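You operate a simulated robot arm through the tools that you are given. There is no shell and no other tool. Be economical: measure what you need, move in short steps, check, and stop when the job is done.

The job below is to be done with a simulated robot arm. You get a single attempt, and the scene is never put back.

JOB
Vacuum the grit off the utility cabinet.
Fine: vacuum back in its dock and switched off. What is to be rubbed or washed off counts as gone when no trace of it is left.

It is judged by the outcome, as a careful person would: the job done as asked, and still so three seconds after it is handed in. It fails if anything else is knocked over, pushed out of place, dropped, spilled or broken.

ROBOT AND FRAMES
A 7-joint arm with a two-finger parallel gripper, fixed in place. Base frame: the origin is at the foot of the arm, x ahead of it, y to its left, z up; the work surface is at about z = 860. Readings come in mm, rad, newtons and seconds.
Its first joint turns from -2.897 to 2.897 rad. Payload 4.4 kg.
Tool frame: the origin (TCP) lies between the finger pads and is the grasp point; the fingertips stand 23 mm ahead of it; z points along the fingers, y is the line along which they close. Largest opening 94 mm; finger width 38, thickness 10; the body of the gripper, 54 by 96 mm, starts 39 mm behind the TCP.
Orientation is that of the tool frame in the base frame, as [roll, pitch, yaw] about the fixed x, y, z axes, in that order (R = Rz(yaw) Ry(pitch) Rx(roll)). With the fingers straight down and closing along the base's y, the tool's x points along the base's -x, its y along +y and its z along -z.

CONTROLS
- The arm moves only by the tool arm_command. Its argument "targets" is a list of rows, each an object (a shift or turn left out is 0, a gripper value left out holds the last) with "linear": the shift along the tool's x, y, z in units of 100 mm (1.0 is 100 mm), a list of three; "turn": the turn, a rotation vector about the tool's x, y, z in units of 45 degrees (1.0 is 45 degrees), a list of three; "gripper": the gripper command, from -1 (shut) to 1 (fully open), values between in proportion. In form: [{"linear": [x, y, z], "turn": [wx, wy, wz], "gripper": gripper}, ...]. A call has 1 to 12 rows; each row is the pose to reach, as a shift and turn from the pose commanded when the call began, along the tool's axes at that moment. A call with a number of a shift or a turn outside -1 to 1 is refused whole. Rows are played at 5 a second. More than 50 mm and 0.15 rad between two rows, or a gripper value outside its range, and nothing of the call is played. A pose out of reach is approached as far as the arm can. The call stops where the force on the tool passes 40 N (or 10 N more than at its start, if that is more) or the arm is blocked; 0.2 s more then pass. Each finger travels about 72 mm/s and halts on what it meets, pressing with about 42 N; the grip force reading is that of the motor and also rises with nothing between the fingers. The clock runs only during rows and for 0.2 s after the last one: add rows that repeat a pose to give the fingers time. It gives the time, the measured TCP pose, the force on the tool (base axes), the opening and the grip force at its end, in the units of the frame above (readings bear some noise), with the torque about the TCP (base axes, N m) and any sound that the robot's microphone picked up.
- Cameras (640 x 400 px; columns grow to the right, rows downward): "scene" is fixed at [49.1, -501.2, 1702]; the picture's right is [0.83, -0.55, 0.00], its down [-0.36, -0.55, -0.76] and it looks along [0.42, 0.63, -0.66] (base axes); focal length 347 px, centre (320, 200). "wrist" rides on the gripper at [86, 16, -75] in the tool frame; the picture's right is [-0.18, 0.98, 0.00], its down [-0.58, -0.11, -0.81] and it looks along [-0.79, -0.15, 0.59] (tool axes); focal length 243 px, centre (320, 200).
- capture(camera): a new picture of that camera. The clock stands still meanwhile.
- probe_pixels(camera, pixels): for up to 12 pixels [column, row] of the newest picture of that camera ("zoom" is the newest enlarged one), the place [x, y, z] in the base frame of the surface seen there, good to about 2 mm. The clock stands still meanwhile.
- enlarge(camera, box): a new picture of the part [left, top, right, bottom] of that camera's present view, enlarged. The clock stands still meanwhile.
- close_job(): hands the job in; it is judged then, once.

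Work in short steps. Measure before you move; look again where a grasp or a placing could have gone wrong, and mend it. You have 80 turns and 54 pictures in all, those below and enlarged ones among them. Open the gripper and draw the arm clear of the work before you hand the job in, unless the task says otherwise; then end with one line.

The tools are called after "Request:" as a command line: name --argument value ..., lists and objects as JSON in quotes. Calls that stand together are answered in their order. arm_command: Moves the arm, as the interface text tells. Its arguments: {"type":"object","properties":{"targets":{"type":"array","items":{"type":"object","properties":{"linear":{"type":"array","items":{"type":"number"}},"turn":{"type":"array","items":{"type":"number"}},"gripper":{"type":"number"}}}}},"required":["targets"]} The other tools are called the same way: capture (camera) takes a picture; probe_pixels (camera, pixels) gives the place of the surface under pixels of a picture; enlarge (camera, box) takes an enlarged picture of a part of a camera's view; close_job () hands the job in.

At the start:

```text
clock: 0.0
ee_pos: [621.5, 132.7, 1253.5]
tool_rot: [-3.141, 0.0, -3.141]
wrist_force: [1.2, -0.9, 0.0]
ft_torque: [-0.03, 0.0, -0.02]
width: 94.1
gripper_force: 0.1
```

scene: 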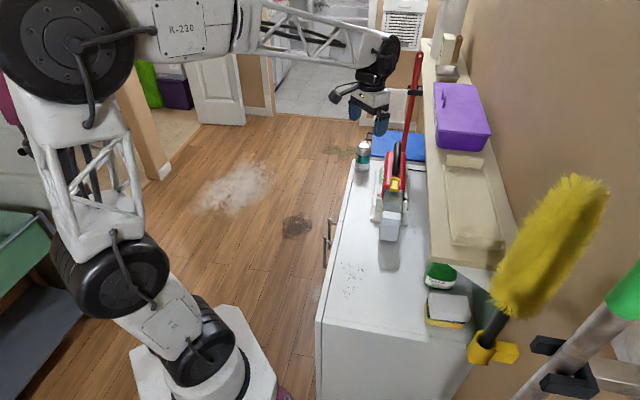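
wrist: 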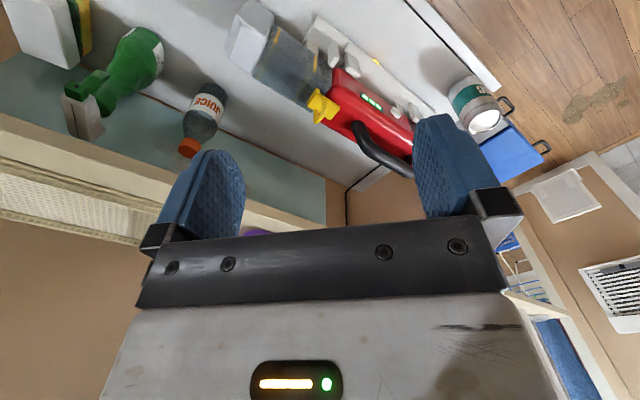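

The red handheld vacuum sits in a dock near scene (392,195), and the grit is at about (352,280). I'll enlarge both areas.

Request:
enlarge --camera "scene" --box '[340, 120, 450, 250]'

Request:
enlarge --camera "scene" --box '[310, 230, 480, 340]'

Request:
enlarge --camera "wrist" --box '[220, 0, 500, 190]'

```text
3.08 times, centred on (395, 185) of scene
```

zoom: 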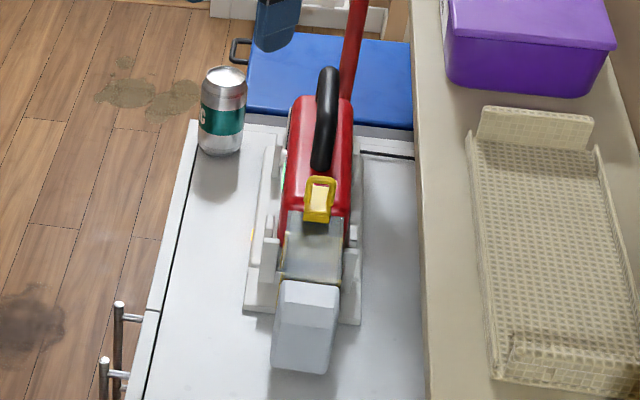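

```text
3.64 times, centred on (395, 285) of scene
```

zoom: 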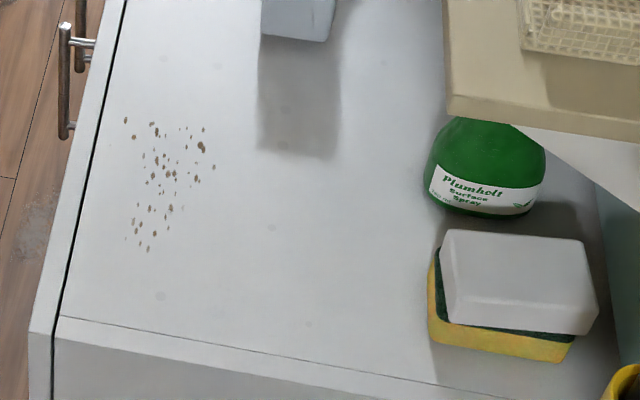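

```text
2.11 times, centred on (360, 95) of wrist
```

zoom: 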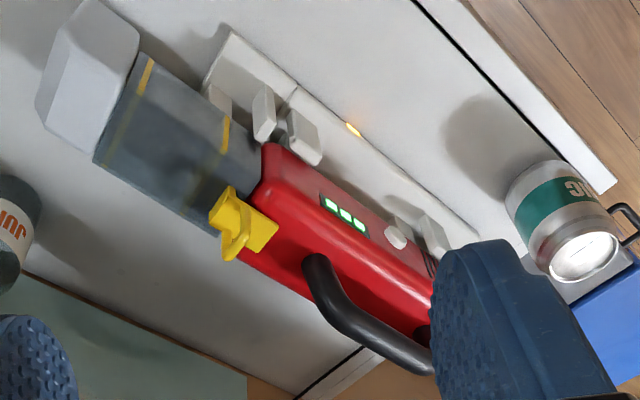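

I'll measure the vacuum's parts from the newest enlarged wrist view, and the grit from the scene picture.

Request:
probe_pixels --camera "zoom" --pixels '[[85, 60], [45, 110], [130, 15], [160, 130], [240, 225], [270, 170], [345, 210], [395, 238], [320, 275], [375, 330], [420, 355], [235, 195]]'

Request:
probe_pixels --camera "zoom" --pixels '[[225, 45], [265, 110], [305, 130], [353, 128], [470, 235], [435, 235], [400, 250], [330, 200], [360, 225], [560, 260], [300, 330], [100, 230]]'

Request:
capture --camera "scene"

Request:
probe_pixels --camera "scene" --pixels '[[343, 263], [366, 265], [347, 298], [353, 280], [363, 272], [388, 240], [405, 165], [396, 150], [402, 143], [395, 187], [425, 270], [440, 300]]'

```text
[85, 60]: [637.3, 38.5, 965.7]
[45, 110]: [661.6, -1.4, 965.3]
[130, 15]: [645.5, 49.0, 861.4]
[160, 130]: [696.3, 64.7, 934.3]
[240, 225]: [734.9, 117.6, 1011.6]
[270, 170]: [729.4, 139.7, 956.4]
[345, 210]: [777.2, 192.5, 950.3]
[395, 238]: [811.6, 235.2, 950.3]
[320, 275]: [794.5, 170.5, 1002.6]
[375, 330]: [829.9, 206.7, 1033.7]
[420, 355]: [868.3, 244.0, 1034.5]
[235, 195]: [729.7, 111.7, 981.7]
```

```text
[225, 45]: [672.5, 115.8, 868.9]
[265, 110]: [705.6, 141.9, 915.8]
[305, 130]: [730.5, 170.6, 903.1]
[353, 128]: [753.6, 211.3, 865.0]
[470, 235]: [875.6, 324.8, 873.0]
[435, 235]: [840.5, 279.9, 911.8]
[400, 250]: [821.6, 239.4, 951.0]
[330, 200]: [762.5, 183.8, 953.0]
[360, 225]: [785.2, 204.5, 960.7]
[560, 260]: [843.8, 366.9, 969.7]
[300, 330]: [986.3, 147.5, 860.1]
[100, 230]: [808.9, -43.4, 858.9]
```

```text
48 pictures are left
```

scene: 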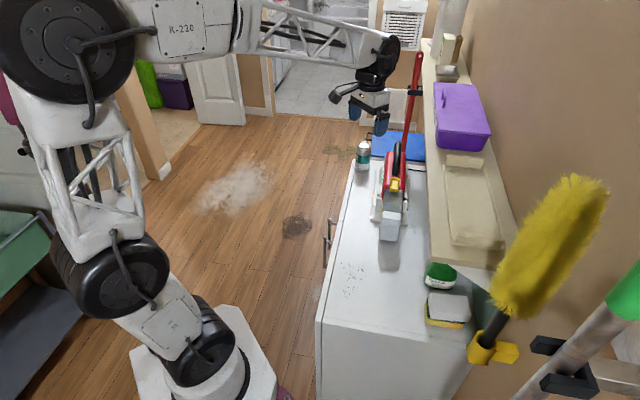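

```text
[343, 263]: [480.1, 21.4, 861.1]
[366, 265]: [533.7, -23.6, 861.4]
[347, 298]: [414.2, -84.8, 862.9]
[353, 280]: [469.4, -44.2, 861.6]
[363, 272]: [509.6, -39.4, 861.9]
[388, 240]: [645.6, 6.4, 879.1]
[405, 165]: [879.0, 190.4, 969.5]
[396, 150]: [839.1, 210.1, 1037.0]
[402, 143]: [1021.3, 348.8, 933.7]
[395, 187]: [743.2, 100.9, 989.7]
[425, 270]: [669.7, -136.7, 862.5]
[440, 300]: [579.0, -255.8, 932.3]
```

The vacuum's axis runs about 46° in base xy, and there is a white button on its -x/+y side. I'll move closer and turn the wrist camera toward that side.

Request:
arm_command --targets '[{"linear": [-0.16, 0.16, 0.11], "turn": [0, 0, 0.167]}, {"linear": [-0.32, 0.32, 0.23], "turn": [0, 0, 0.333]}, {"linear": [-0.48, 0.48, 0.35], "turn": [0, 0, 0.5]}, {"linear": [-0.64, 0.64, 0.47], "turn": [0, 0, 0.667]}, {"linear": [-0.8, 0.8, 0.59], "turn": [0, 0, 0.833]}, {"linear": [-0.98, 0.98, 0.7], "turn": [0, 0, 1.0]}, {"linear": [-0.98, 0.98, 0.7], "turn": [0, 0, 1.0]}]'

Request:
capture --camera "wrist"

```text
clock: 1.6
ee_pos: [719.0, 231.2, 1183.3]
tool_rot: [-3.141, -0.001, 2.354]
wrist_force: [0.6, 0.0, -1.1]
ft_torque: [-0.02, 0.0, -0.01]
width: 94.3
gripper_force: 0.1
```

```text
47 pictures are left
```

wrist: 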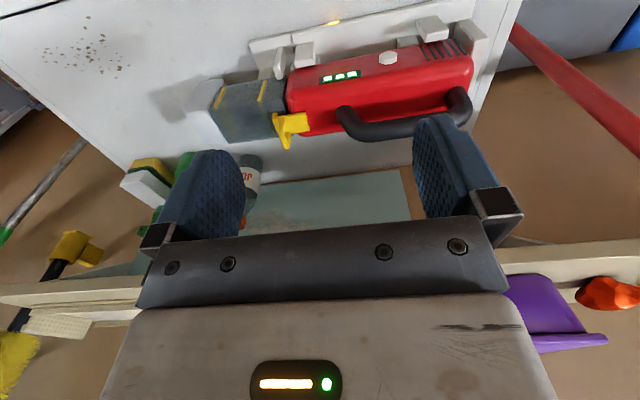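

The side is now in view. I'll enlarge the region with the button, handle and yellow part.

Request:
enlarge --camera "wrist" --box '[200, 10, 500, 160]'

Request:
probe_pixels --camera "zoom" --pixels '[[305, 230], [340, 260], [400, 262], [470, 250], [520, 225], [560, 200], [555, 175], [402, 105], [300, 145], [190, 270], [215, 235], [430, 225]]'

```text
2.13 times, centred on (350, 85) of wrist
```

zoom: 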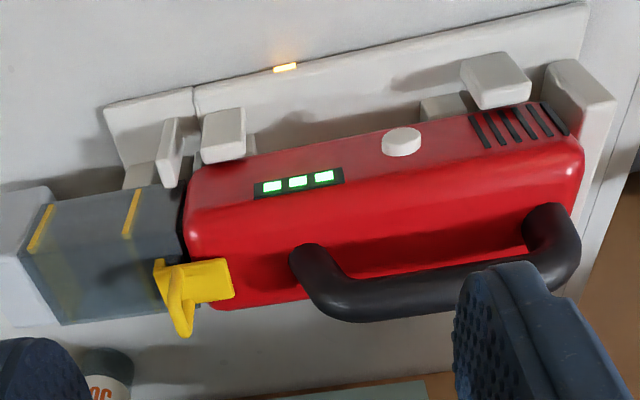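

```text
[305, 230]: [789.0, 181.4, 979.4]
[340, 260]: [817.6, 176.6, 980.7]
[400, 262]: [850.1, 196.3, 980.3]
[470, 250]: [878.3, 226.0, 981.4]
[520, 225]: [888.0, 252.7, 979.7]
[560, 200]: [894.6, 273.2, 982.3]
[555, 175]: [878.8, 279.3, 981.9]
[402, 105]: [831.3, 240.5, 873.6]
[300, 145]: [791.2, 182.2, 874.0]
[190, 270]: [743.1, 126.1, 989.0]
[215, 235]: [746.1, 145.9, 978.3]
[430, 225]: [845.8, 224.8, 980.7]
```

My pixels missed the handle bar, so I'll probe again on the handle, button and dock posts.

Request:
probe_pixels --camera "zoom" --pixels '[[305, 260], [330, 295], [370, 300], [420, 288], [455, 280], [545, 215], [565, 250], [400, 135], [225, 120], [170, 150], [490, 65], [580, 80]]'

Request:
probe_pixels --camera "zoom" --pixels '[[400, 152], [190, 200], [190, 245], [580, 160], [570, 140], [180, 300], [205, 280], [375, 318], [370, 282], [60, 320], [450, 110], [330, 135]]'

```text
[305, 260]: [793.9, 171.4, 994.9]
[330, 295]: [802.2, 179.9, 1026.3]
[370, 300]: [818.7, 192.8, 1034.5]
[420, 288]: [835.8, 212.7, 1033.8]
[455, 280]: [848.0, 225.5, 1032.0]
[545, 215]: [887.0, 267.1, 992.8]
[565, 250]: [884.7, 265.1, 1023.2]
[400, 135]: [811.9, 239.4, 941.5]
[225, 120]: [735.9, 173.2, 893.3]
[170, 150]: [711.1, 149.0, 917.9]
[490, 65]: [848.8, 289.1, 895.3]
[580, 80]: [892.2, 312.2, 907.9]
```

```text
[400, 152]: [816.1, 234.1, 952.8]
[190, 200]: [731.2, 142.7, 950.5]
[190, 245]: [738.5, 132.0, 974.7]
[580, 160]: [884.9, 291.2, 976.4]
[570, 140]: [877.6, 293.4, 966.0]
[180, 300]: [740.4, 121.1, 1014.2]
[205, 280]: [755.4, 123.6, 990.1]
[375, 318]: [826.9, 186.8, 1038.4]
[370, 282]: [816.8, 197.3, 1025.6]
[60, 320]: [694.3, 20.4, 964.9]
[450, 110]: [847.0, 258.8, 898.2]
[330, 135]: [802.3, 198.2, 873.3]
```

The handle bar runs horizontally at about 45° with its top at z≈1038, and the body top is at 980. The button is at about (813,238,947). Before moving, I'll inspect the nozzle and its mouth.

Request:
enlarge --camera "scene" --box '[360, 165, 440, 265]'

```text
4.00 times, centred on (400, 215) of scene
```

zoom: 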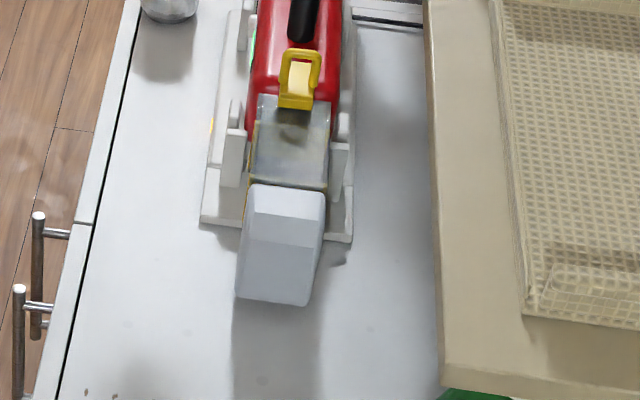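

Request:
probe_pixels --camera "zoom" --pixels '[[250, 190], [322, 195], [248, 235], [318, 240], [240, 290], [308, 300], [275, 265], [285, 210], [275, 310], [340, 150], [235, 130], [335, 235]]'

```text
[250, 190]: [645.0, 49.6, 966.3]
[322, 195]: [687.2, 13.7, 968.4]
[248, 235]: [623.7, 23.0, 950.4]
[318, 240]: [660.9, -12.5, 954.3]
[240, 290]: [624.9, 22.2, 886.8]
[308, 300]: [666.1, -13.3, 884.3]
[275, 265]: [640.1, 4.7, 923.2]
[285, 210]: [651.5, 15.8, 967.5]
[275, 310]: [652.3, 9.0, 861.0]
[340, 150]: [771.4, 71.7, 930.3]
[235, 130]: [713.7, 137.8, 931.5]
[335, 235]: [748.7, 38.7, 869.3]
```

The nozzle's front face is at z 884–952, with its bottom about 22 mm above the cabinet. I'll shut the gripper and come down beside the button, staying about 25 mm off it.

Request:
arm_command --targets '[{"linear": [0, 0.25, 0.3], "gripper": -1}, {"linear": [-0.05, 0.5, 0.6], "gripper": -1}, {"linear": [-0.15, 0.71, 0.95], "gripper": -1}, {"linear": [-0.15, 0.71, 0.95], "gripper": -1}]'

Request:
arm_command --targets '[{"linear": [0, 0, 0.4], "gripper": -1}, {"linear": [0, 0, 0.8], "gripper": -1}, {"linear": [0, 0, 1.0], "gripper": -1}, {"linear": [0, 0, 1.0], "gripper": -1}]'

Request:
capture --camera "wrist"

```text
clock: 2.6
ee_pos: [779.6, 273.3, 1088.9]
tool_rot: [-3.141, -0.001, 2.355]
wrist_force: [1.0, 0.1, -0.3]
ft_torque: [0.0, 0.02, 0.02]
width: 0.1
gripper_force: 42.1
```

```text
clock: 3.6
ee_pos: [778.1, 270.7, 989.8]
tool_rot: [-3.141, 0.0, 2.357]
wrist_force: [0.5, 0.6, -0.6]
ft_torque: [-0.01, 0.01, -0.02]
width: 0.0
gripper_force: 42.3
```

```text
44 pictures are left
```

wrist: 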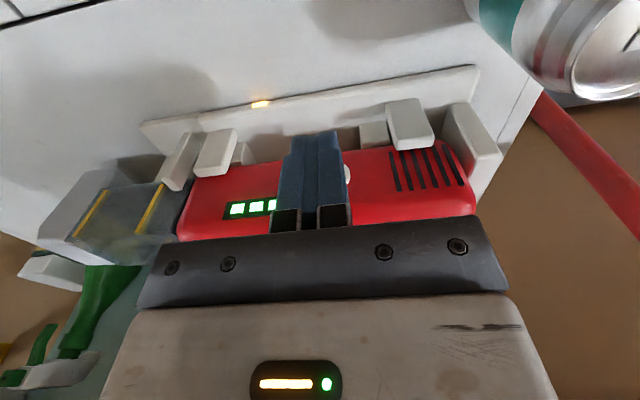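

The button peeks out at (347,174) beside the finger. I'll probe it to check the alignment.

Request:
probe_pixels --camera "wrist" --pixels '[[347, 172], [347, 178], [349, 175], [365, 175], [320, 140], [340, 165], [300, 145]]'

```text
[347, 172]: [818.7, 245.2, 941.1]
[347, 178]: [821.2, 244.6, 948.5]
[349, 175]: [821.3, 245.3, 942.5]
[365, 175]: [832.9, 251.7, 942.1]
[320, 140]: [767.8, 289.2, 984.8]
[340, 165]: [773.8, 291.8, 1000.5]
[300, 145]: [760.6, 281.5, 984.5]
```

The button spans s≈733–753, and the finger at s=742 is well aligned. I'll lower 36 mm, then approach along tool -x in small steps.

Request:
arm_command --targets '[{"linear": [0, 0, 0.18], "gripper": -1}, {"linear": [0, 0, 0.36], "gripper": -1}, {"linear": [-0.1, 0, 0.36], "gripper": -1}, {"linear": [-0.18, 0, 0.36], "gripper": -1}, {"linear": [-0.18, 0, 0.36], "gripper": -1}]'

Request:
capture --camera "wrist"

```text
clock: 4.8
ee_pos: [792.8, 258.4, 951.4]
tool_rot: [-3.142, 0.0, 2.356]
wrist_force: [0.4, 0.0, -0.5]
ft_torque: [-0.01, 0.01, -0.02]
width: 0.0
gripper_force: 41.8
```

```text
43 pictures are left
```

wrist: 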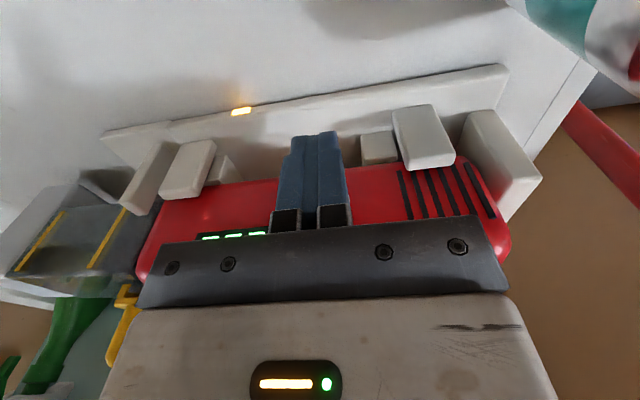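

No contact yet, with about 8–10 mm to go. I'll creep forward.

Request:
arm_command --targets '[{"linear": [-0.03, 0, 0], "gripper": -1}, {"linear": [-0.06, 0, 0], "gripper": -1}, {"linear": [-0.08, 0, 0], "gripper": -1}]'

```text
clock: 5.6
ee_pos: [798.7, 253.3, 951.8]
tool_rot: [3.141, -0.001, 2.355]
wrist_force: [-0.4, 0.3, 0.4]
ft_torque: [0.0, -0.01, 0.04]
width: 0.0
gripper_force: 42.7
```

Still no contact force. I'll continue with 1–2 mm steps.

Request:
arm_command --targets '[{"linear": [-0.02, 0, 0], "gripper": -1}, {"linear": [-0.035, 0, 0], "gripper": -1}, {"linear": [-0.05, 0, 0], "gripper": -1}]'

```text
clock: 6.4
ee_pos: [801.3, 249.4, 952.4]
tool_rot: [3.141, -0.001, 2.357]
wrist_force: [-1.0, 1.4, -0.7]
ft_torque: [0.04, 0.02, -0.01]
width: 0.0
gripper_force: 41.6
heard: click
```

A click was heard. I'll retract and see whether the vacuum is running.

Request:
arm_command --targets '[{"linear": [0.1, 0, 0], "gripper": -1}, {"linear": [0.3, 0, 0], "gripper": -1}, {"linear": [0.3, 0, -0.3], "gripper": -1}, {"linear": [0.3, 0, -0.6], "gripper": -1}, {"linear": [0.3, 0, -0.9], "gripper": -1}]'

Request:
capture --camera "wrist"

```text
clock: 7.6
ee_pos: [776.2, 270.9, 1042.5]
tool_rot: [-3.141, -0.001, 2.356]
wrist_force: [0.2, 1.3, -0.9]
ft_torque: [-0.01, -0.03, -0.01]
width: 0.0
gripper_force: 41.5
```

```text
42 pictures are left
```

wrist: 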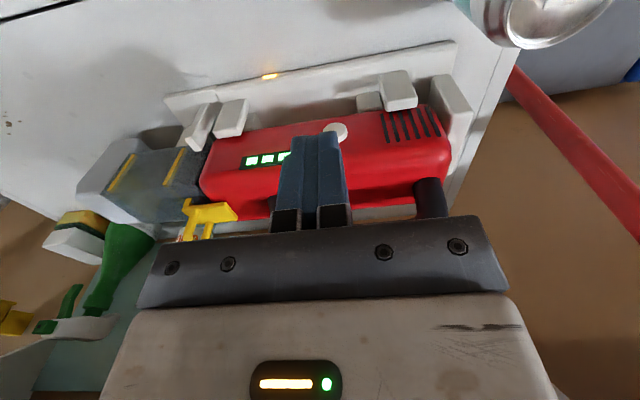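

The click may have switched it on, or it may be inhibited while docked. I'll rise and turn the gripper so it can close across the handle, opening on the way.

Request:
arm_command --targets '[{"linear": [0, 0, -0.4], "gripper": 1}, {"linear": [0, 0, -0.8], "gripper": 1}, {"linear": [-0.15, 0.02, -0.8], "turn": [0, 0, -0.166], "gripper": 1}, {"linear": [-0.3, 0.04, -0.8], "turn": [0, 0, -0.333], "gripper": 1}, {"linear": [-0.45, 0.06, -0.8], "turn": [0, 0, -0.5], "gripper": 1}, {"linear": [-0.6, 0.08, -0.8], "turn": [0, 0, -0.667], "gripper": 1}, {"linear": [-0.75, 0.1, -0.8], "turn": [0, 0, -0.833], "gripper": 1}, {"linear": [-0.9, 0.12, -0.8], "turn": [0, 0, -1.0], "gripper": 1}, {"linear": [-0.9, 0.12, -0.8], "turn": [0, 0, -1.0], "gripper": 1}]'

Request:
arm_command --targets '[{"turn": [0, 0, -0.166]}, {"turn": [0, 0, -0.333]}, {"turn": [0, 0, -0.5]}, {"turn": [0, 0, -0.667]}, {"turn": [0, 0, -0.833]}, {"turn": [0, 0, -1.0]}, {"turn": [0, 0, -1.0]}]'

Request:
capture --camera "wrist"

```text
clock: 9.6
ee_pos: [853.5, 215.6, 1122.3]
tool_rot: [3.14, 0.0, -3.14]
wrist_force: [0.0, 0.1, 1.3]
ft_torque: [-0.02, -0.01, 0.01]
width: 93.8
gripper_force: 0.1
```

```text
clock: 11.2
ee_pos: [852.7, 214.4, 1120.8]
tool_rot: [3.141, 0.0, -2.356]
wrist_force: [0.2, 0.0, -0.1]
ft_torque: [0.0, -0.01, -0.03]
width: 93.9
gripper_force: 0.0
```

```text
41 pictures are left
```

wrist: 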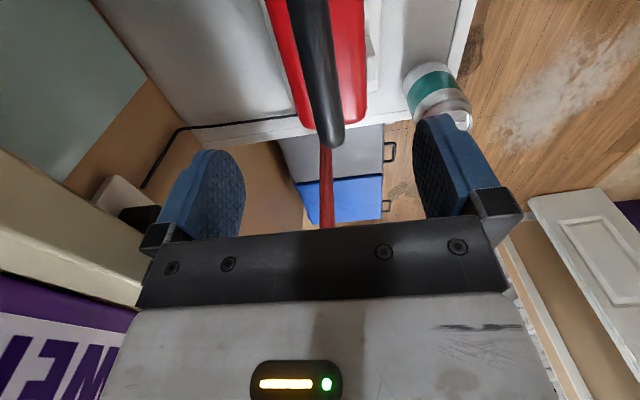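

I'll measure the handle bar's centreline from here.

Request:
probe_pixels --camera "wrist" --pixels '[[308, 20], [315, 50], [304, 50], [328, 50], [322, 90], [310, 90], [337, 90], [328, 135], [345, 60], [360, 110]]'

```text
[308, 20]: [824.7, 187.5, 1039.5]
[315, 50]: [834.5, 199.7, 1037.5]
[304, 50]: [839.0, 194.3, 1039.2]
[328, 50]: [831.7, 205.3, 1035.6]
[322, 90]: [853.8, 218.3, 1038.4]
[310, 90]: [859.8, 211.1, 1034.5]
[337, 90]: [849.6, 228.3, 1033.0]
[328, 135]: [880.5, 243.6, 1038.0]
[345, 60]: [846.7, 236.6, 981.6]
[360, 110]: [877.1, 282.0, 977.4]
```

The bar's centreline is x−y≈635.5 with its centre at z≈1028. I'll shift +2 mm in y and +8 mm in x, then descend 93 mm with the gripper open.

Request:
arm_command --targets '[{"linear": [0.08, 0.02, 0.3], "gripper": 1}, {"linear": [0.08, 0.02, 0.6], "gripper": 1}, {"linear": [0.08, 0.02, 0.8], "gripper": 1}, {"linear": [0.08, 0.02, 0.93], "gripper": 1}, {"linear": [0.08, 0.02, 0.93], "gripper": 1}]'

Request:
capture --camera "wrist"

```text
clock: 12.4
ee_pos: [845.1, 211.2, 1030.8]
tool_rot: [-3.14, -0.001, -2.357]
wrist_force: [-0.2, -0.3, -0.2]
ft_torque: [-0.03, -0.01, -0.01]
width: 94.2
gripper_force: 0.0
```

```text
40 pictures are left
```

wrist: 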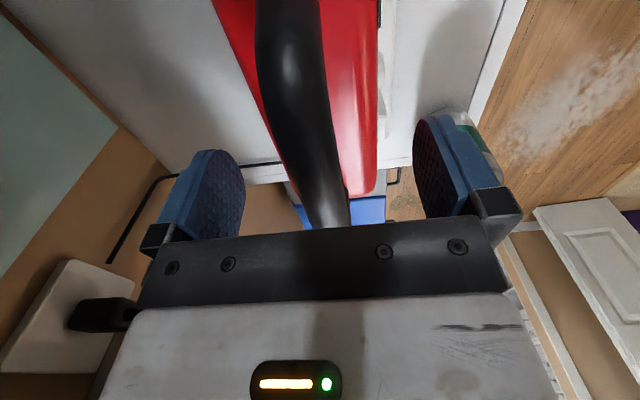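

The bar lies between the fingers, with x−y = 633.9. I'll shut the gripper on it.

Request:
arm_command --targets '[{"linear": [0, 0, 0.02], "gripper": -1}, {"linear": [0, 0, 0.02], "gripper": -1}, {"linear": [0, 0, 0.02], "gripper": -1}, {"linear": [0, 0, 0.02], "gripper": -1}, {"linear": [0, 0, 0.02], "gripper": -1}]'

```text
clock: 13.6
ee_pos: [845.5, 210.9, 1027.7]
tool_rot: [-3.141, 0.0, -2.357]
wrist_force: [1.9, -1.2, 0.5]
ft_torque: [0.05, -0.14, -0.01]
width: 23.4
gripper_force: 42.2
```

It's gripped at 23.4 mm wide, and I note the docked pose (845.5, 210.9, 1027.7). I'll lift slowly.

Request:
arm_command --targets '[{"linear": [0, 0, -0.1]}, {"linear": [0, 0, -0.2]}, {"linear": [0, 0, -0.35]}, {"linear": [0, 0, -0.5]}, {"linear": [0, 0, -0.5]}]'

Request:
capture --camera "scene"

```text
clock: 14.8
ee_pos: [847.1, 211.0, 1076.9]
tool_rot: [-3.141, 0.0, -2.356]
wrist_force: [1.0, 0.5, 0.0]
ft_torque: [0.02, -0.01, 0.01]
width: 0.3
gripper_force: 41.4
```

```text
39 pictures are left
```

scene: 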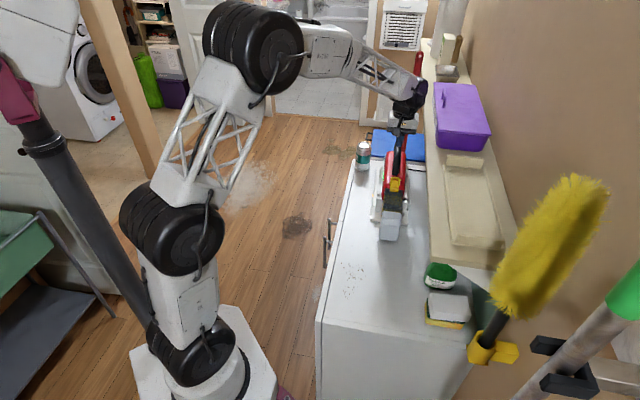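

The fingers slipped off the handle. I'll check whether the vacuum is still seated.

Request:
enlarge --camera "scene" --box '[340, 120, 450, 250]'

Request:
probe_pixels --camera "zoom" --pixels '[[285, 285], [335, 290], [305, 310], [300, 345], [280, 360], [325, 368], [320, 195], [300, 215], [345, 215], [325, 160]]'

Request:
capture --camera "wrist"

```text
3.08 times, centred on (395, 185) of scene
```

zoom: 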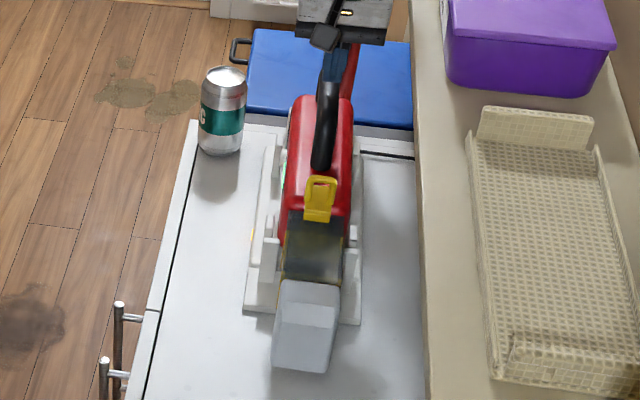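

```text
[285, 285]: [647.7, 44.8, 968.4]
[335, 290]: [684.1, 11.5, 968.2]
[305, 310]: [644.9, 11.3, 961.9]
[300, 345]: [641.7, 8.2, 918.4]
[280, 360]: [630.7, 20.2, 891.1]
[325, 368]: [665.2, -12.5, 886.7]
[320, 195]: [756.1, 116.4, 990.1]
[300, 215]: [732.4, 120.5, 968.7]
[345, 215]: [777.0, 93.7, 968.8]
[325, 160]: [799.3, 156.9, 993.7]
```

```text
37 pictures are left
```

wrist: 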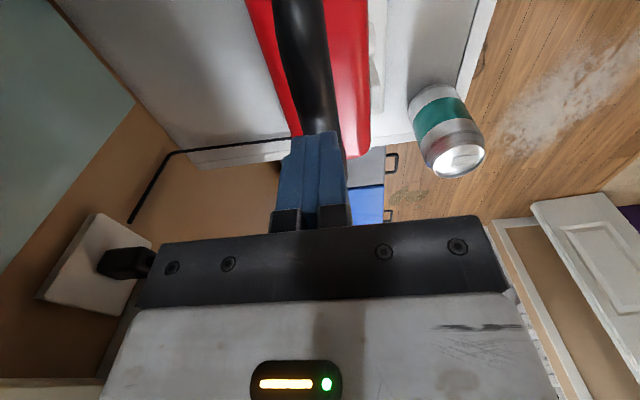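

The vacuum is still seated. I'll regrip with the pads a bit lower and lift only 6 mm to read the load.

Request:
arm_command --targets '[{"linear": [0, 0, 0], "gripper": 1}, {"linear": [0, 0, 0], "gripper": 1}, {"linear": [0, 0, 0], "gripper": 1}, {"linear": [0, 0, 0.3], "gripper": 1}, {"linear": [0, 0, 0.57], "gripper": 1}, {"linear": [0, 0, 0.57], "gripper": 1}, {"linear": [0, 0, 0.57], "gripper": -1}, {"linear": [0, 0, 0.57], "gripper": -1}, {"linear": [0, 0, 0.57], "gripper": -1}, {"linear": [0, 0, 0.57], "gripper": -1}, {"linear": [0, 0, 0.57], "gripper": -1}]'

Request:
arm_command --targets '[{"linear": [0, 0, -0.02]}, {"linear": [0, 0, -0.04]}]'

Request:
arm_command --targets '[{"linear": [0, 0, -0.02]}, {"linear": [0, 0, -0.04]}]'

```text
clock: 17.2
ee_pos: [846.0, 210.8, 1018.4]
tool_rot: [3.142, -0.001, -2.356]
wrist_force: [1.8, -1.5, 0.6]
ft_torque: [0.02, -0.11, 0.03]
width: 23.5
gripper_force: 42.0
```

```text
clock: 17.8
ee_pos: [846.0, 211.0, 1022.8]
tool_rot: [3.141, 0.001, -2.356]
wrist_force: [0.2, 0.6, -9.4]
ft_torque: [0.39, -0.35, -0.03]
width: 23.0
gripper_force: 42.1
```

```text
clock: 18.4
ee_pos: [845.8, 211.5, 1027.8]
tool_rot: [-3.141, -0.001, -2.356]
wrist_force: [0.2, -0.3, -8.5]
ft_torque: [0.36, -0.34, 0.01]
width: 23.5
gripper_force: 41.5
```

The load is about 9 N and the grip is holding. I'll check whether the vacuum actually rose.

Request:
enlarge --camera "scene" --box '[340, 120, 450, 250]'

Request:
probe_pixels --camera "zoom" --pixels '[[285, 285], [335, 290], [305, 310], [300, 345], [280, 360], [325, 368], [320, 195], [300, 215], [345, 215], [325, 160]]'

```text
3.08 times, centred on (395, 185) of scene
```

zoom: 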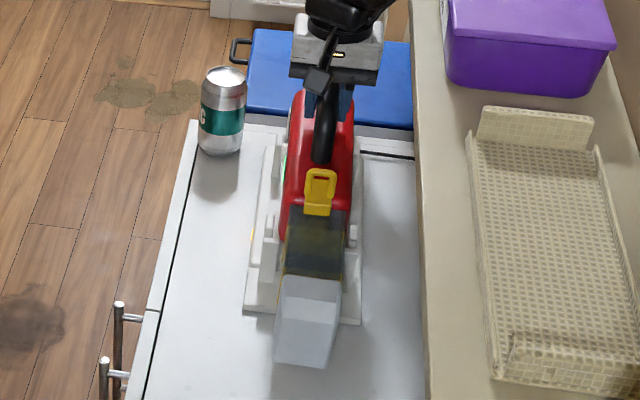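

```text
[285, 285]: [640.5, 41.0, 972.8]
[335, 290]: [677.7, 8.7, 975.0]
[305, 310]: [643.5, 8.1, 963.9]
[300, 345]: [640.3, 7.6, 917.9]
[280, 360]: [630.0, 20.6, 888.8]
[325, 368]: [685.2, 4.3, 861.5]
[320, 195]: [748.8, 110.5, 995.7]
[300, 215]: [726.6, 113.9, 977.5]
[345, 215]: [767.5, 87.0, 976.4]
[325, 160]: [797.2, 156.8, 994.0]
```

The vacuum has risen about 8 mm. I'll keep lifting slowly.

Request:
arm_command --targets '[{"linear": [0, 0, -0.04]}, {"linear": [0, 0, -0.08]}, {"linear": [0, 0, -0.12]}, {"linear": [0, 0, -0.16]}, {"linear": [0, 0, -0.2]}, {"linear": [0, 0, -0.24]}]'

```text
clock: 19.8
ee_pos: [846.8, 210.6, 1053.4]
tool_rot: [-3.141, 0.001, -2.356]
wrist_force: [0.6, 0.9, -8.2]
ft_torque: [0.34, -0.35, 0.0]
width: 23.9
gripper_force: 41.3
```

It's holding. I'll raise further in moderate steps.

Request:
arm_command --targets '[{"linear": [0, 0, -0.05]}, {"linear": [0, 0, -0.11]}, {"linear": [0, 0, -0.17]}, {"linear": [0, 0, -0.23]}, {"linear": [0, 0, -0.29]}, {"linear": [0, 0, -0.35]}, {"linear": [0, 0, -0.41]}, {"linear": [0, 0, -0.47]}, {"linear": [0, 0, -0.53]}, {"linear": [0, 0, -0.59]}]'

Request:
enlarge --camera "scene" --box '[340, 100, 450, 250]'

```text
clock: 22.0
ee_pos: [845.9, 212.3, 1112.4]
tool_rot: [3.141, 0.0, -2.357]
wrist_force: [-0.4, 0.2, -8.0]
ft_torque: [0.36, -0.33, 0.0]
width: 23.1
gripper_force: 41.5
```

```text
2.67 times, centred on (395, 175) of scene
```

zoom: 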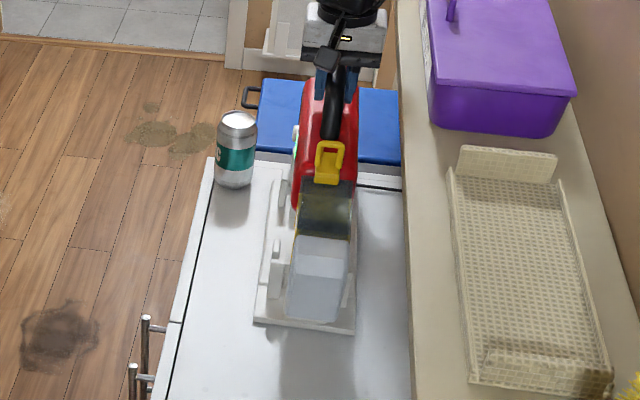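

It's lifted about 94 mm and the dock stayed put. I'll tilt the nose up toward the scene camera to see where the nozzle mouth is.

Request:
arm_command --targets '[{"linear": [0, 0, -0.1], "turn": [0, 0.12, 0]}, {"linear": [0, 0, -0.2], "turn": [0, 0.24, 0]}, {"linear": [0, 0, -0.3], "turn": [0, 0.36, 0]}, {"linear": [0, 0, -0.4], "turn": [0, 0.48, 0]}, {"linear": [0, 0, -0.4], "turn": [0, 0.6, 0]}, {"linear": [0, 0, -0.4], "turn": [0, 0.72, 0]}, {"linear": [0, 0, -0.4], "turn": [0, 0.84, 0]}, {"linear": [0, 0, -0.4], "turn": [0, 0.84, 0]}]'

Request:
enlarge --camera "scene" --box '[330, 80, 450, 230]'

```text
clock: 23.8
ee_pos: [845.3, 210.4, 1150.2]
tool_rot: [3.141, -0.663, -2.356]
wrist_force: [0.5, 0.2, -7.7]
ft_torque: [0.57, -0.53, 0.02]
width: 23.2
gripper_force: 41.6
```

```text
2.67 times, centred on (390, 155) of scene
```

zoom: 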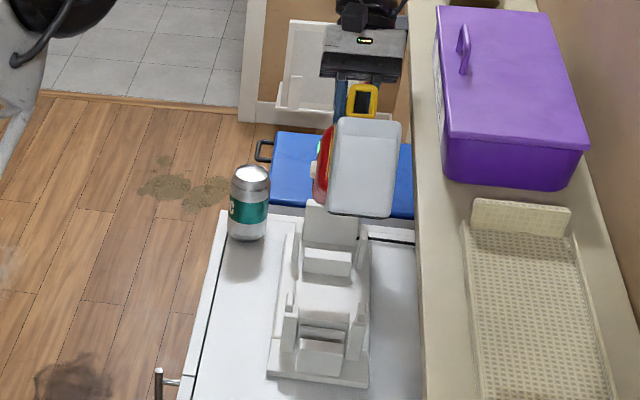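

I'll take a closer look at the nozzle end.

Request:
enlarge --camera "scene" --box '[380, 105, 420, 170]'

Request:
probe_pixels --camera "zoom" --pixels '[[250, 150], [360, 150], [250, 300], [360, 320], [300, 230], [300, 120]]'

```text
6.15 times, centred on (400, 138) of scene
```

zoom: 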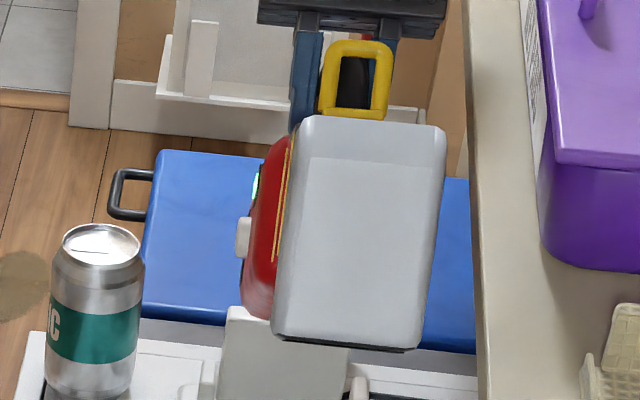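

```text
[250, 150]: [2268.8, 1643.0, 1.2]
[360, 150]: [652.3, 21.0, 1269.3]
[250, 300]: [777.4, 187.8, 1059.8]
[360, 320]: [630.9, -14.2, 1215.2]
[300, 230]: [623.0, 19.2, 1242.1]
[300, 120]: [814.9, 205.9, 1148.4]
```

A dark lip along the nozzle's bottom edge shows the mouth faces down. I'll level the vacuum again.

Request:
arm_command --targets '[{"turn": [0, -0.12, 0]}, {"turn": [0, -0.24, 0]}, {"turn": [0, -0.36, 0]}, {"turn": [0, -0.48, 0]}, {"turn": [0, -0.6, 0]}, {"turn": [0, -0.72, 0]}, {"turn": [0, -0.84, 0]}, {"turn": [0, -0.84, 0]}]'

```text
clock: 25.6
ee_pos: [846.5, 210.5, 1150.3]
tool_rot: [-3.141, 0.001, -2.355]
wrist_force: [-0.5, 0.0, -8.8]
ft_torque: [0.35, -0.35, 0.03]
width: 23.2
gripper_force: 41.6
```

It's level, and I'll now carry it toward the grit at height. The move is about 164 mm in tool x and 90 mm in tool y, split over two calls.

Request:
arm_command --targets '[{"linear": [0.1, 0.05, 0]}, {"linear": [0.25, 0.14, 0]}, {"linear": [0.4, 0.22, 0]}, {"linear": [0.55, 0.3, 0]}, {"linear": [0.7, 0.38, 0]}, {"linear": [0.82, 0.45, 0]}, {"linear": [0.82, 0.45, 0]}]'

Request:
arm_command --targets '[{"linear": [0.1, 0.05, 0.1]}, {"linear": [0.25, 0.14, 0.2]}, {"linear": [0.4, 0.22, 0.35]}, {"linear": [0.55, 0.3, 0.5]}, {"linear": [0.7, 0.38, 0.65]}, {"linear": [0.82, 0.45, 0.8]}, {"linear": [0.82, 0.45, 0.9]}, {"linear": [0.82, 0.45, 0.9]}]'

Request:
enlarge --camera "scene" --box '[310, 170, 470, 320]'

```text
clock: 27.2
ee_pos: [756.3, 186.5, 1150.7]
tool_rot: [-3.141, 0.0, -2.357]
wrist_force: [1.1, 0.3, -9.0]
ft_torque: [0.33, -0.35, 0.02]
width: 23.7
gripper_force: 41.8
```

```text
clock: 29.0
ee_pos: [663.2, 160.4, 1061.6]
tool_rot: [-3.141, -0.001, -2.356]
wrist_force: [-0.1, 0.5, -8.6]
ft_torque: [0.34, -0.32, 0.0]
width: 23.6
gripper_force: 41.7
```

```text
2.67 times, centred on (390, 245) of scene
```

zoom: 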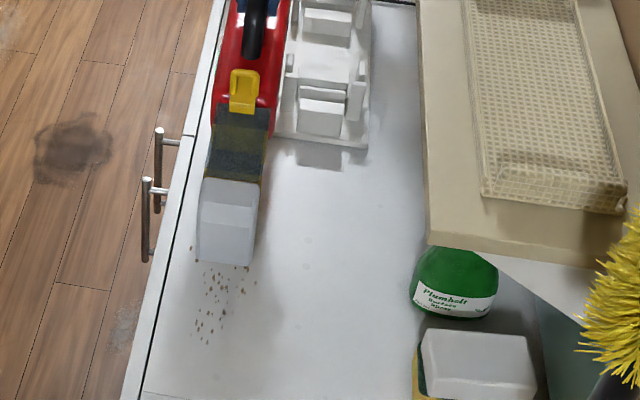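

The grit spans x≈410–535 and y≈-90–22. In the current heading the tail would foul the dock on some strokes, so I'll back off toward the cabinet front and yaw the vacuum 45° so its nose points along -y.

Request:
arm_command --targets '[{"linear": [0, 0.1, -0.2]}, {"linear": [0, 0.25, -0.3]}, {"linear": [0, 0.4, -0.3]}, {"linear": [0, 0.55, -0.3], "turn": [0, 0, -0.12]}, {"linear": [0, 0.7, -0.3], "turn": [0, 0, -0.25]}, {"linear": [0, 0.85, -0.3], "turn": [0, 0, -0.4]}, {"linear": [0, 1.0, -0.3], "turn": [0, 0, -0.55]}, {"linear": [0.05, 1.0, -0.3], "turn": [0, 0, -0.7]}, {"linear": [0.09, 1.0, -0.3], "turn": [0, 0, -0.85]}, {"linear": [0.09, 1.0, -0.3], "turn": [0, 0, -1.0]}, {"linear": [0.09, 1.0, -0.3], "turn": [0, 0, -1.0]}]'

Request:
capture --camera "scene"

```text
clock: 31.4
ee_pos: [587.9, 222.2, 1090.7]
tool_rot: [-3.141, 0.0, -1.569]
wrist_force: [-0.5, -0.2, -8.1]
ft_torque: [0.44, 0.01, -0.01]
width: 23.5
gripper_force: 41.8
```

```text
31 pictures are left
```

scene: 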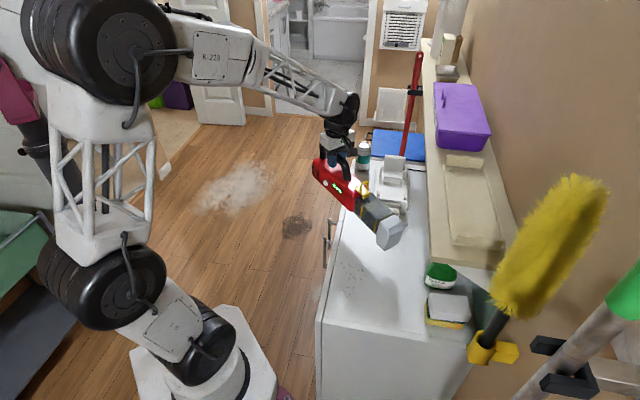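

The vacuum is clear of the dock. I'll move to the first stroke start with the mouth near (515, 28), lowering to about 20 mm above the surface.

Request:
arm_command --targets '[{"linear": [-0.15, 0.15, 0.1]}, {"linear": [-0.3, 0.3, 0.2]}, {"linear": [-0.45, 0.45, 0.35]}, {"linear": [-0.6, 0.6, 0.5]}, {"linear": [-0.76, 0.73, 0.6]}, {"linear": [-0.76, 0.73, 0.7]}, {"linear": [-0.76, 0.73, 0.7]}]'

Request:
enlarge --camera "scene" --box '[300, 170, 440, 320]'

Request:
probe_pixels --camera "zoom" --pixels '[[320, 200], [340, 200], [300, 220]]'

```text
clock: 33.0
ee_pos: [514.7, 299.3, 1020.1]
tool_rot: [-3.14, -0.001, -1.571]
wrist_force: [0.9, -0.6, -7.5]
ft_torque: [0.51, 0.02, 0.0]
width: 23.8
gripper_force: 41.8
```

```text
2.67 times, centred on (370, 245) of scene
```

zoom: 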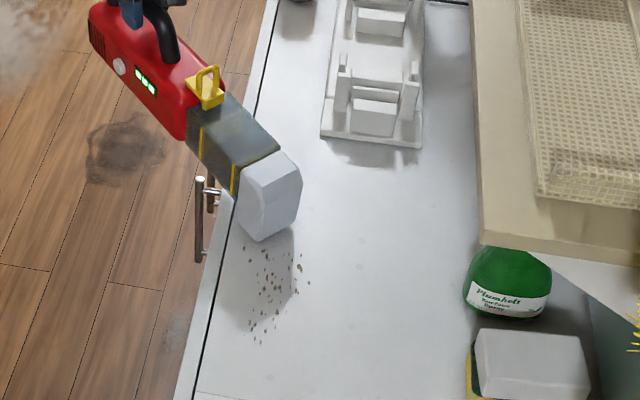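

```text
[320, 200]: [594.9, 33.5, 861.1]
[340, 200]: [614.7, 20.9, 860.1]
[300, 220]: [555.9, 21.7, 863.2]
```

I'll probe the nozzle corners and the grit edges here.

Request:
probe_pixels --camera "zoom" --pixels '[[241, 222], [262, 235], [294, 215], [280, 215], [250, 195], [243, 247], [300, 268], [308, 283], [250, 325], [262, 342], [283, 247], [278, 318]]'

```text
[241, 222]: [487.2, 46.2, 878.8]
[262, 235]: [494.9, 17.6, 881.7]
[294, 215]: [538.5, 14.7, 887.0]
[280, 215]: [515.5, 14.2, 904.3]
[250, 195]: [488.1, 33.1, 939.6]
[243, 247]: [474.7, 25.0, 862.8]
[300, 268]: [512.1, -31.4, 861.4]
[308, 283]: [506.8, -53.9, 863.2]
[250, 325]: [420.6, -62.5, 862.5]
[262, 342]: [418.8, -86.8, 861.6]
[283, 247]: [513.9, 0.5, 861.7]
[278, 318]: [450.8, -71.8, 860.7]
```

The grit spans x 418–514 and y −87–25, and the nozzle bottom is at about 878. I'll move to x=503 and lower gently in 3 mm rows near contact.

Request:
arm_command --targets '[{"linear": [-0.05, 0.12, 0.05]}, {"linear": [-0.05, 0.12, 0.1]}, {"linear": [-0.05, 0.12, 0.12]}, {"linear": [-0.05, 0.12, 0.14]}, {"linear": [-0.05, 0.12, 0.14]}]'

```text
clock: 34.2
ee_pos: [503.5, 303.3, 1007.4]
tool_rot: [-3.141, 0.002, -1.57]
wrist_force: [-0.2, 0.1, -6.9]
ft_torque: [0.21, 0.01, -0.01]
width: 23.3
gripper_force: 42.0
```

The torque dropped, so the mouth is resting lightly on the surface. I'll sweep toward −y slowly.

Request:
arm_command --targets '[{"linear": [0.1, 0, 0]}, {"linear": [0.2, 0, 0]}, {"linear": [0.3, 0, 0]}, {"linear": [0.4, 0, 0]}, {"linear": [0.5, 0, 0]}, {"linear": [0.6, 0, 0]}, {"linear": [0.7, 0, 0]}, {"linear": [0.8, 0, 0]}, {"linear": [0.9, 0, 0]}, {"linear": [1.0, 0, 0]}]'

Request:
enlarge --camera "scene" --box '[300, 170, 440, 320]'

```text
clock: 36.4
ee_pos: [504.4, 202.8, 1007.0]
tool_rot: [3.14, 0.0, -1.571]
wrist_force: [0.5, 0.7, -7.1]
ft_torque: [0.2, 0.01, 0.0]
width: 23.2
gripper_force: 42.1
```

```text
2.67 times, centred on (370, 245) of scene
```

zoom: 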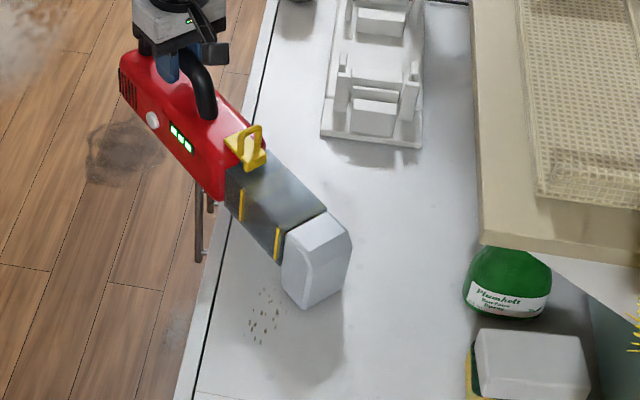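

Grit in the stroke's path is gone, so the vacuum is running. I'll continue the stroke, shift to x≈468 and sweep back.

Request:
arm_command --targets '[{"linear": [0.1, 0, 0]}, {"linear": [0.2, 0, 0]}, {"linear": [0.3, 0, 0]}, {"linear": [0.3, 0.12, 0]}, {"linear": [0.3, 0.24, 0]}, {"linear": [0.3, 0.35, 0]}, {"linear": [0.18, 0.35, 0]}, {"linear": [0.06, 0.35, 0]}, {"linear": [-0.06, 0.35, 0]}, {"linear": [-0.18, 0.35, 0]}, {"linear": [-0.3, 0.35, 0]}, {"linear": [-0.42, 0.35, 0]}]'

Request:
arm_command --targets '[{"linear": [-0.12, 0, 0]}, {"linear": [-0.24, 0, 0]}, {"linear": [-0.36, 0, 0]}, {"linear": [-0.48, 0, 0]}, {"linear": [-0.56, 0, 0]}, {"linear": [-0.56, 0.12, 0]}, {"linear": [-0.56, 0.24, 0]}, {"linear": [-0.56, 0.36, 0]}, {"linear": [-0.44, 0.36, 0]}, {"linear": [-0.32, 0.36, 0]}, {"linear": [-0.2, 0.36, 0]}, {"linear": [-0.08, 0.36, 0]}]'

Request:
arm_command --targets '[{"linear": [0.12, 0, 0]}, {"linear": [0.24, 0, 0]}, {"linear": [0.36, 0, 0]}, {"linear": [0.48, 0, 0]}, {"linear": [0.55, 0, 0]}, {"linear": [0.55, -0.12, 0]}, {"linear": [0.55, -0.2, 0]}, {"linear": [0.43, -0.2, 0]}, {"linear": [0.31, -0.2, 0]}, {"linear": [0.31, -0.2, -0.2]}, {"linear": [0.31, -0.2, -0.5]}, {"linear": [0.31, -0.2, -0.5]}]'

Request:
enlarge --camera "scene" --box '[300, 170, 440, 320]'

```text
clock: 39.0
ee_pos: [469.0, 246.9, 1008.1]
tool_rot: [-3.142, -0.001, -1.57]
wrist_force: [-0.1, -0.4, -7.6]
ft_torque: [0.26, 0.03, 0.01]
width: 23.4
gripper_force: 42.0
```

```text
clock: 41.6
ee_pos: [432.9, 254.8, 1006.7]
tool_rot: [3.141, -0.001, -1.569]
wrist_force: [0.2, 0.9, -7.3]
ft_torque: [0.24, 0.0, 0.02]
width: 23.6
gripper_force: 41.9
```

```text
clock: 44.2
ee_pos: [450.4, 223.3, 1056.4]
tool_rot: [-3.14, 0.001, -1.571]
wrist_force: [-0.5, -0.7, -8.5]
ft_torque: [0.48, 0.04, -0.01]
width: 23.6
gripper_force: 41.9
```

```text
2.67 times, centred on (370, 245) of scene
```

zoom: 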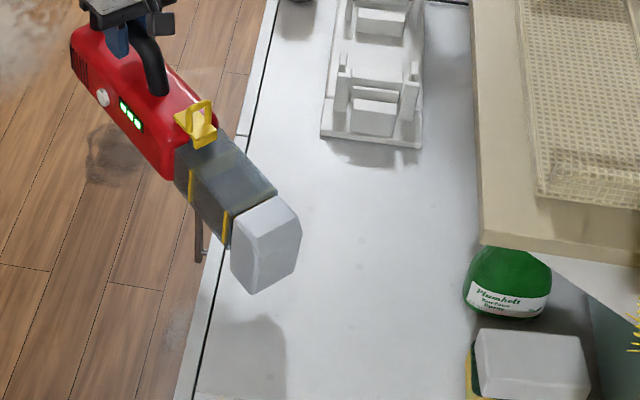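

The visible area looks clean. I'll raise, retrace toward the dock, and check the rest of the area for leftovers.

Request:
arm_command --targets '[{"linear": [0, 0, -0.2]}, {"linear": [0, -0.15, -0.4]}, {"linear": [0, -0.3, -0.6]}, {"linear": [0, -0.45, -0.75]}, {"linear": [0, -0.6, -0.75]}, {"linear": [0, -0.75, -0.75]}, {"linear": [0, -0.9, -0.75]}, {"linear": [0, -1.0, -0.75]}, {"linear": [0, -1.0, -0.75]}]'

Request:
enlarge --camera "scene" --box '[310, 220, 430, 330]'

```text
clock: 46.2
ee_pos: [552.8, 222.3, 1129.8]
tool_rot: [3.141, 0.0, -1.571]
wrist_force: [-0.3, -0.5, -7.4]
ft_torque: [0.49, 0.01, -0.02]
width: 23.4
gripper_force: 42.5
```

```text
3.64 times, centred on (370, 275) of scene
```

zoom: 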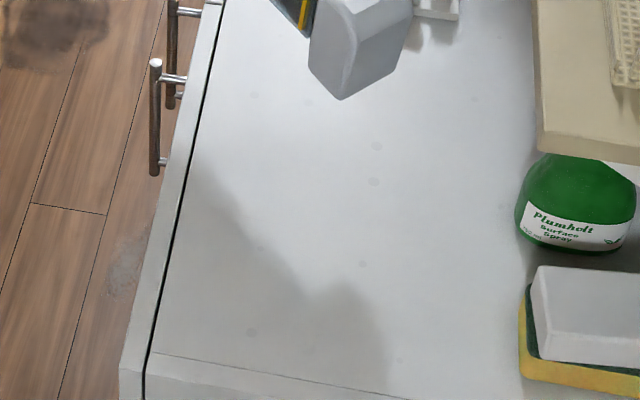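

All grit is gone. I'll turn the vacuum back to the dock heading at height.

Request:
arm_command --targets '[{"linear": [0, -0.1, 0], "turn": [0, 0, 0.15]}, {"linear": [0, -0.25, 0], "turn": [0, 0, 0.3]}, {"linear": [0, -0.4, 0], "turn": [0, 0, 0.45]}, {"linear": [0, -0.55, 0], "turn": [0, 0, 0.6]}, {"linear": [0, -0.7, 0], "turn": [0, 0, 0.75]}, {"linear": [0, -0.85, 0], "turn": [0, 0, 0.9]}, {"linear": [0, -1.0, 0], "turn": [0, 0, 1.0]}, {"linear": [0, -1.0, 0], "turn": [0, 0, 1.0]}]'

```text
clock: 48.0
ee_pos: [653.9, 223.6, 1132.9]
tool_rot: [3.141, 0.001, -2.357]
wrist_force: [-0.3, -0.7, -8.8]
ft_torque: [0.35, -0.35, 0.0]
width: 23.4
gripper_force: 42.2
```

Heading restored. I'll translate to above the dock pose (846, 211).

Request:
arm_command --targets '[{"linear": [-0.1, -0.12, 0]}, {"linear": [-0.25, -0.28, 0]}, {"linear": [-0.4, -0.44, 0]}, {"linear": [-0.55, -0.6, 0]}, {"linear": [-0.635, -0.725, 0]}, {"linear": [-0.635, -0.725, 0]}]'

Request:
arm_command --targets '[{"linear": [-0.1, -0.12, 0]}, {"linear": [-0.25, -0.28, 0]}, {"linear": [-0.4, -0.44, 0]}, {"linear": [-0.55, -0.6, 0]}, {"linear": [-0.635, -0.725, 0]}, {"linear": [-0.635, -0.725, 0]}]'

Request:
enlarge --camera "scene" --box '[340, 100, 450, 250]'

Request:
probe_pixels --camera "zoom" --pixels '[[300, 235], [345, 240], [320, 255], [320, 290], [300, 305], [335, 310], [328, 150], [310, 180], [350, 185], [265, 310], [350, 320]]'

```text
clock: 49.4
ee_pos: [748.7, 217.7, 1133.6]
tool_rot: [3.141, 0.0, -2.357]
wrist_force: [-0.2, -0.9, -8.2]
ft_torque: [0.35, -0.32, 0.01]
width: 23.4
gripper_force: 41.9
```

```text
clock: 50.8
ee_pos: [844.7, 211.0, 1132.6]
tool_rot: [3.14, -0.001, -2.355]
wrist_force: [-0.9, -0.2, -8.9]
ft_torque: [0.35, -0.35, -0.01]
width: 23.0
gripper_force: 41.8
```

```text
2.67 times, centred on (395, 175) of scene
```

zoom: 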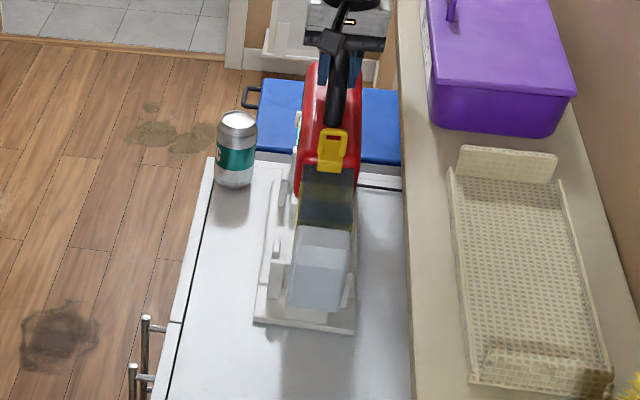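

```text
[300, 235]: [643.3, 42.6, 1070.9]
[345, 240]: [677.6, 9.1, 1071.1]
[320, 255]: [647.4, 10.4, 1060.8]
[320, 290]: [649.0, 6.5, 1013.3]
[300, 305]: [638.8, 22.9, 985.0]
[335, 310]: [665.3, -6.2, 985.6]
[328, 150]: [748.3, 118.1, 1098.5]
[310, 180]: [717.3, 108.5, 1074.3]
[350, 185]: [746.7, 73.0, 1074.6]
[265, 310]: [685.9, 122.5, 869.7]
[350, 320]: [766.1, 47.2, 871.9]
```

Lateral alignment is good, but the nose seems to have dropped about 10 mm in the grip. I'll measure the body's pitch with the wrist view.

Request:
capture --camera "wrist"

```text
25 pictures are left
```

wrist: 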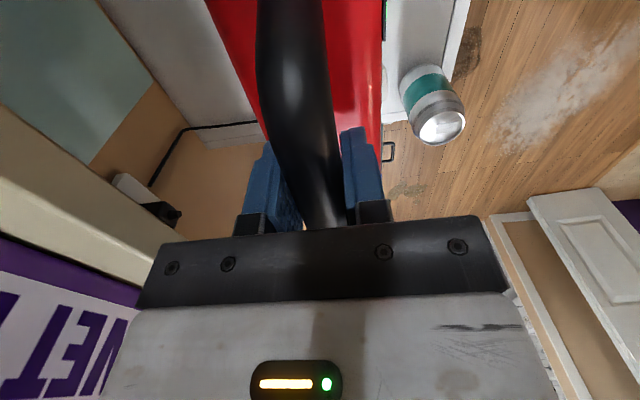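

Request:
probe_pixels --camera "wrist" --pixels '[[350, 20], [350, 60], [352, 100], [240, 20], [250, 60], [290, 10], [295, 60], [300, 100], [315, 150], [370, 10]]'

```text
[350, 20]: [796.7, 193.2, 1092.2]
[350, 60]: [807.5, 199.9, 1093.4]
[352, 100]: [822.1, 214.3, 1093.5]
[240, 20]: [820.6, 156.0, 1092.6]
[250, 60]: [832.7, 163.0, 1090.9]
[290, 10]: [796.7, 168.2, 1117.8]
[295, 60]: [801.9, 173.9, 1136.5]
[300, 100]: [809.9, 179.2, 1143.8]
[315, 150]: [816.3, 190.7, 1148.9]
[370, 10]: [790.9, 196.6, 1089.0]
```

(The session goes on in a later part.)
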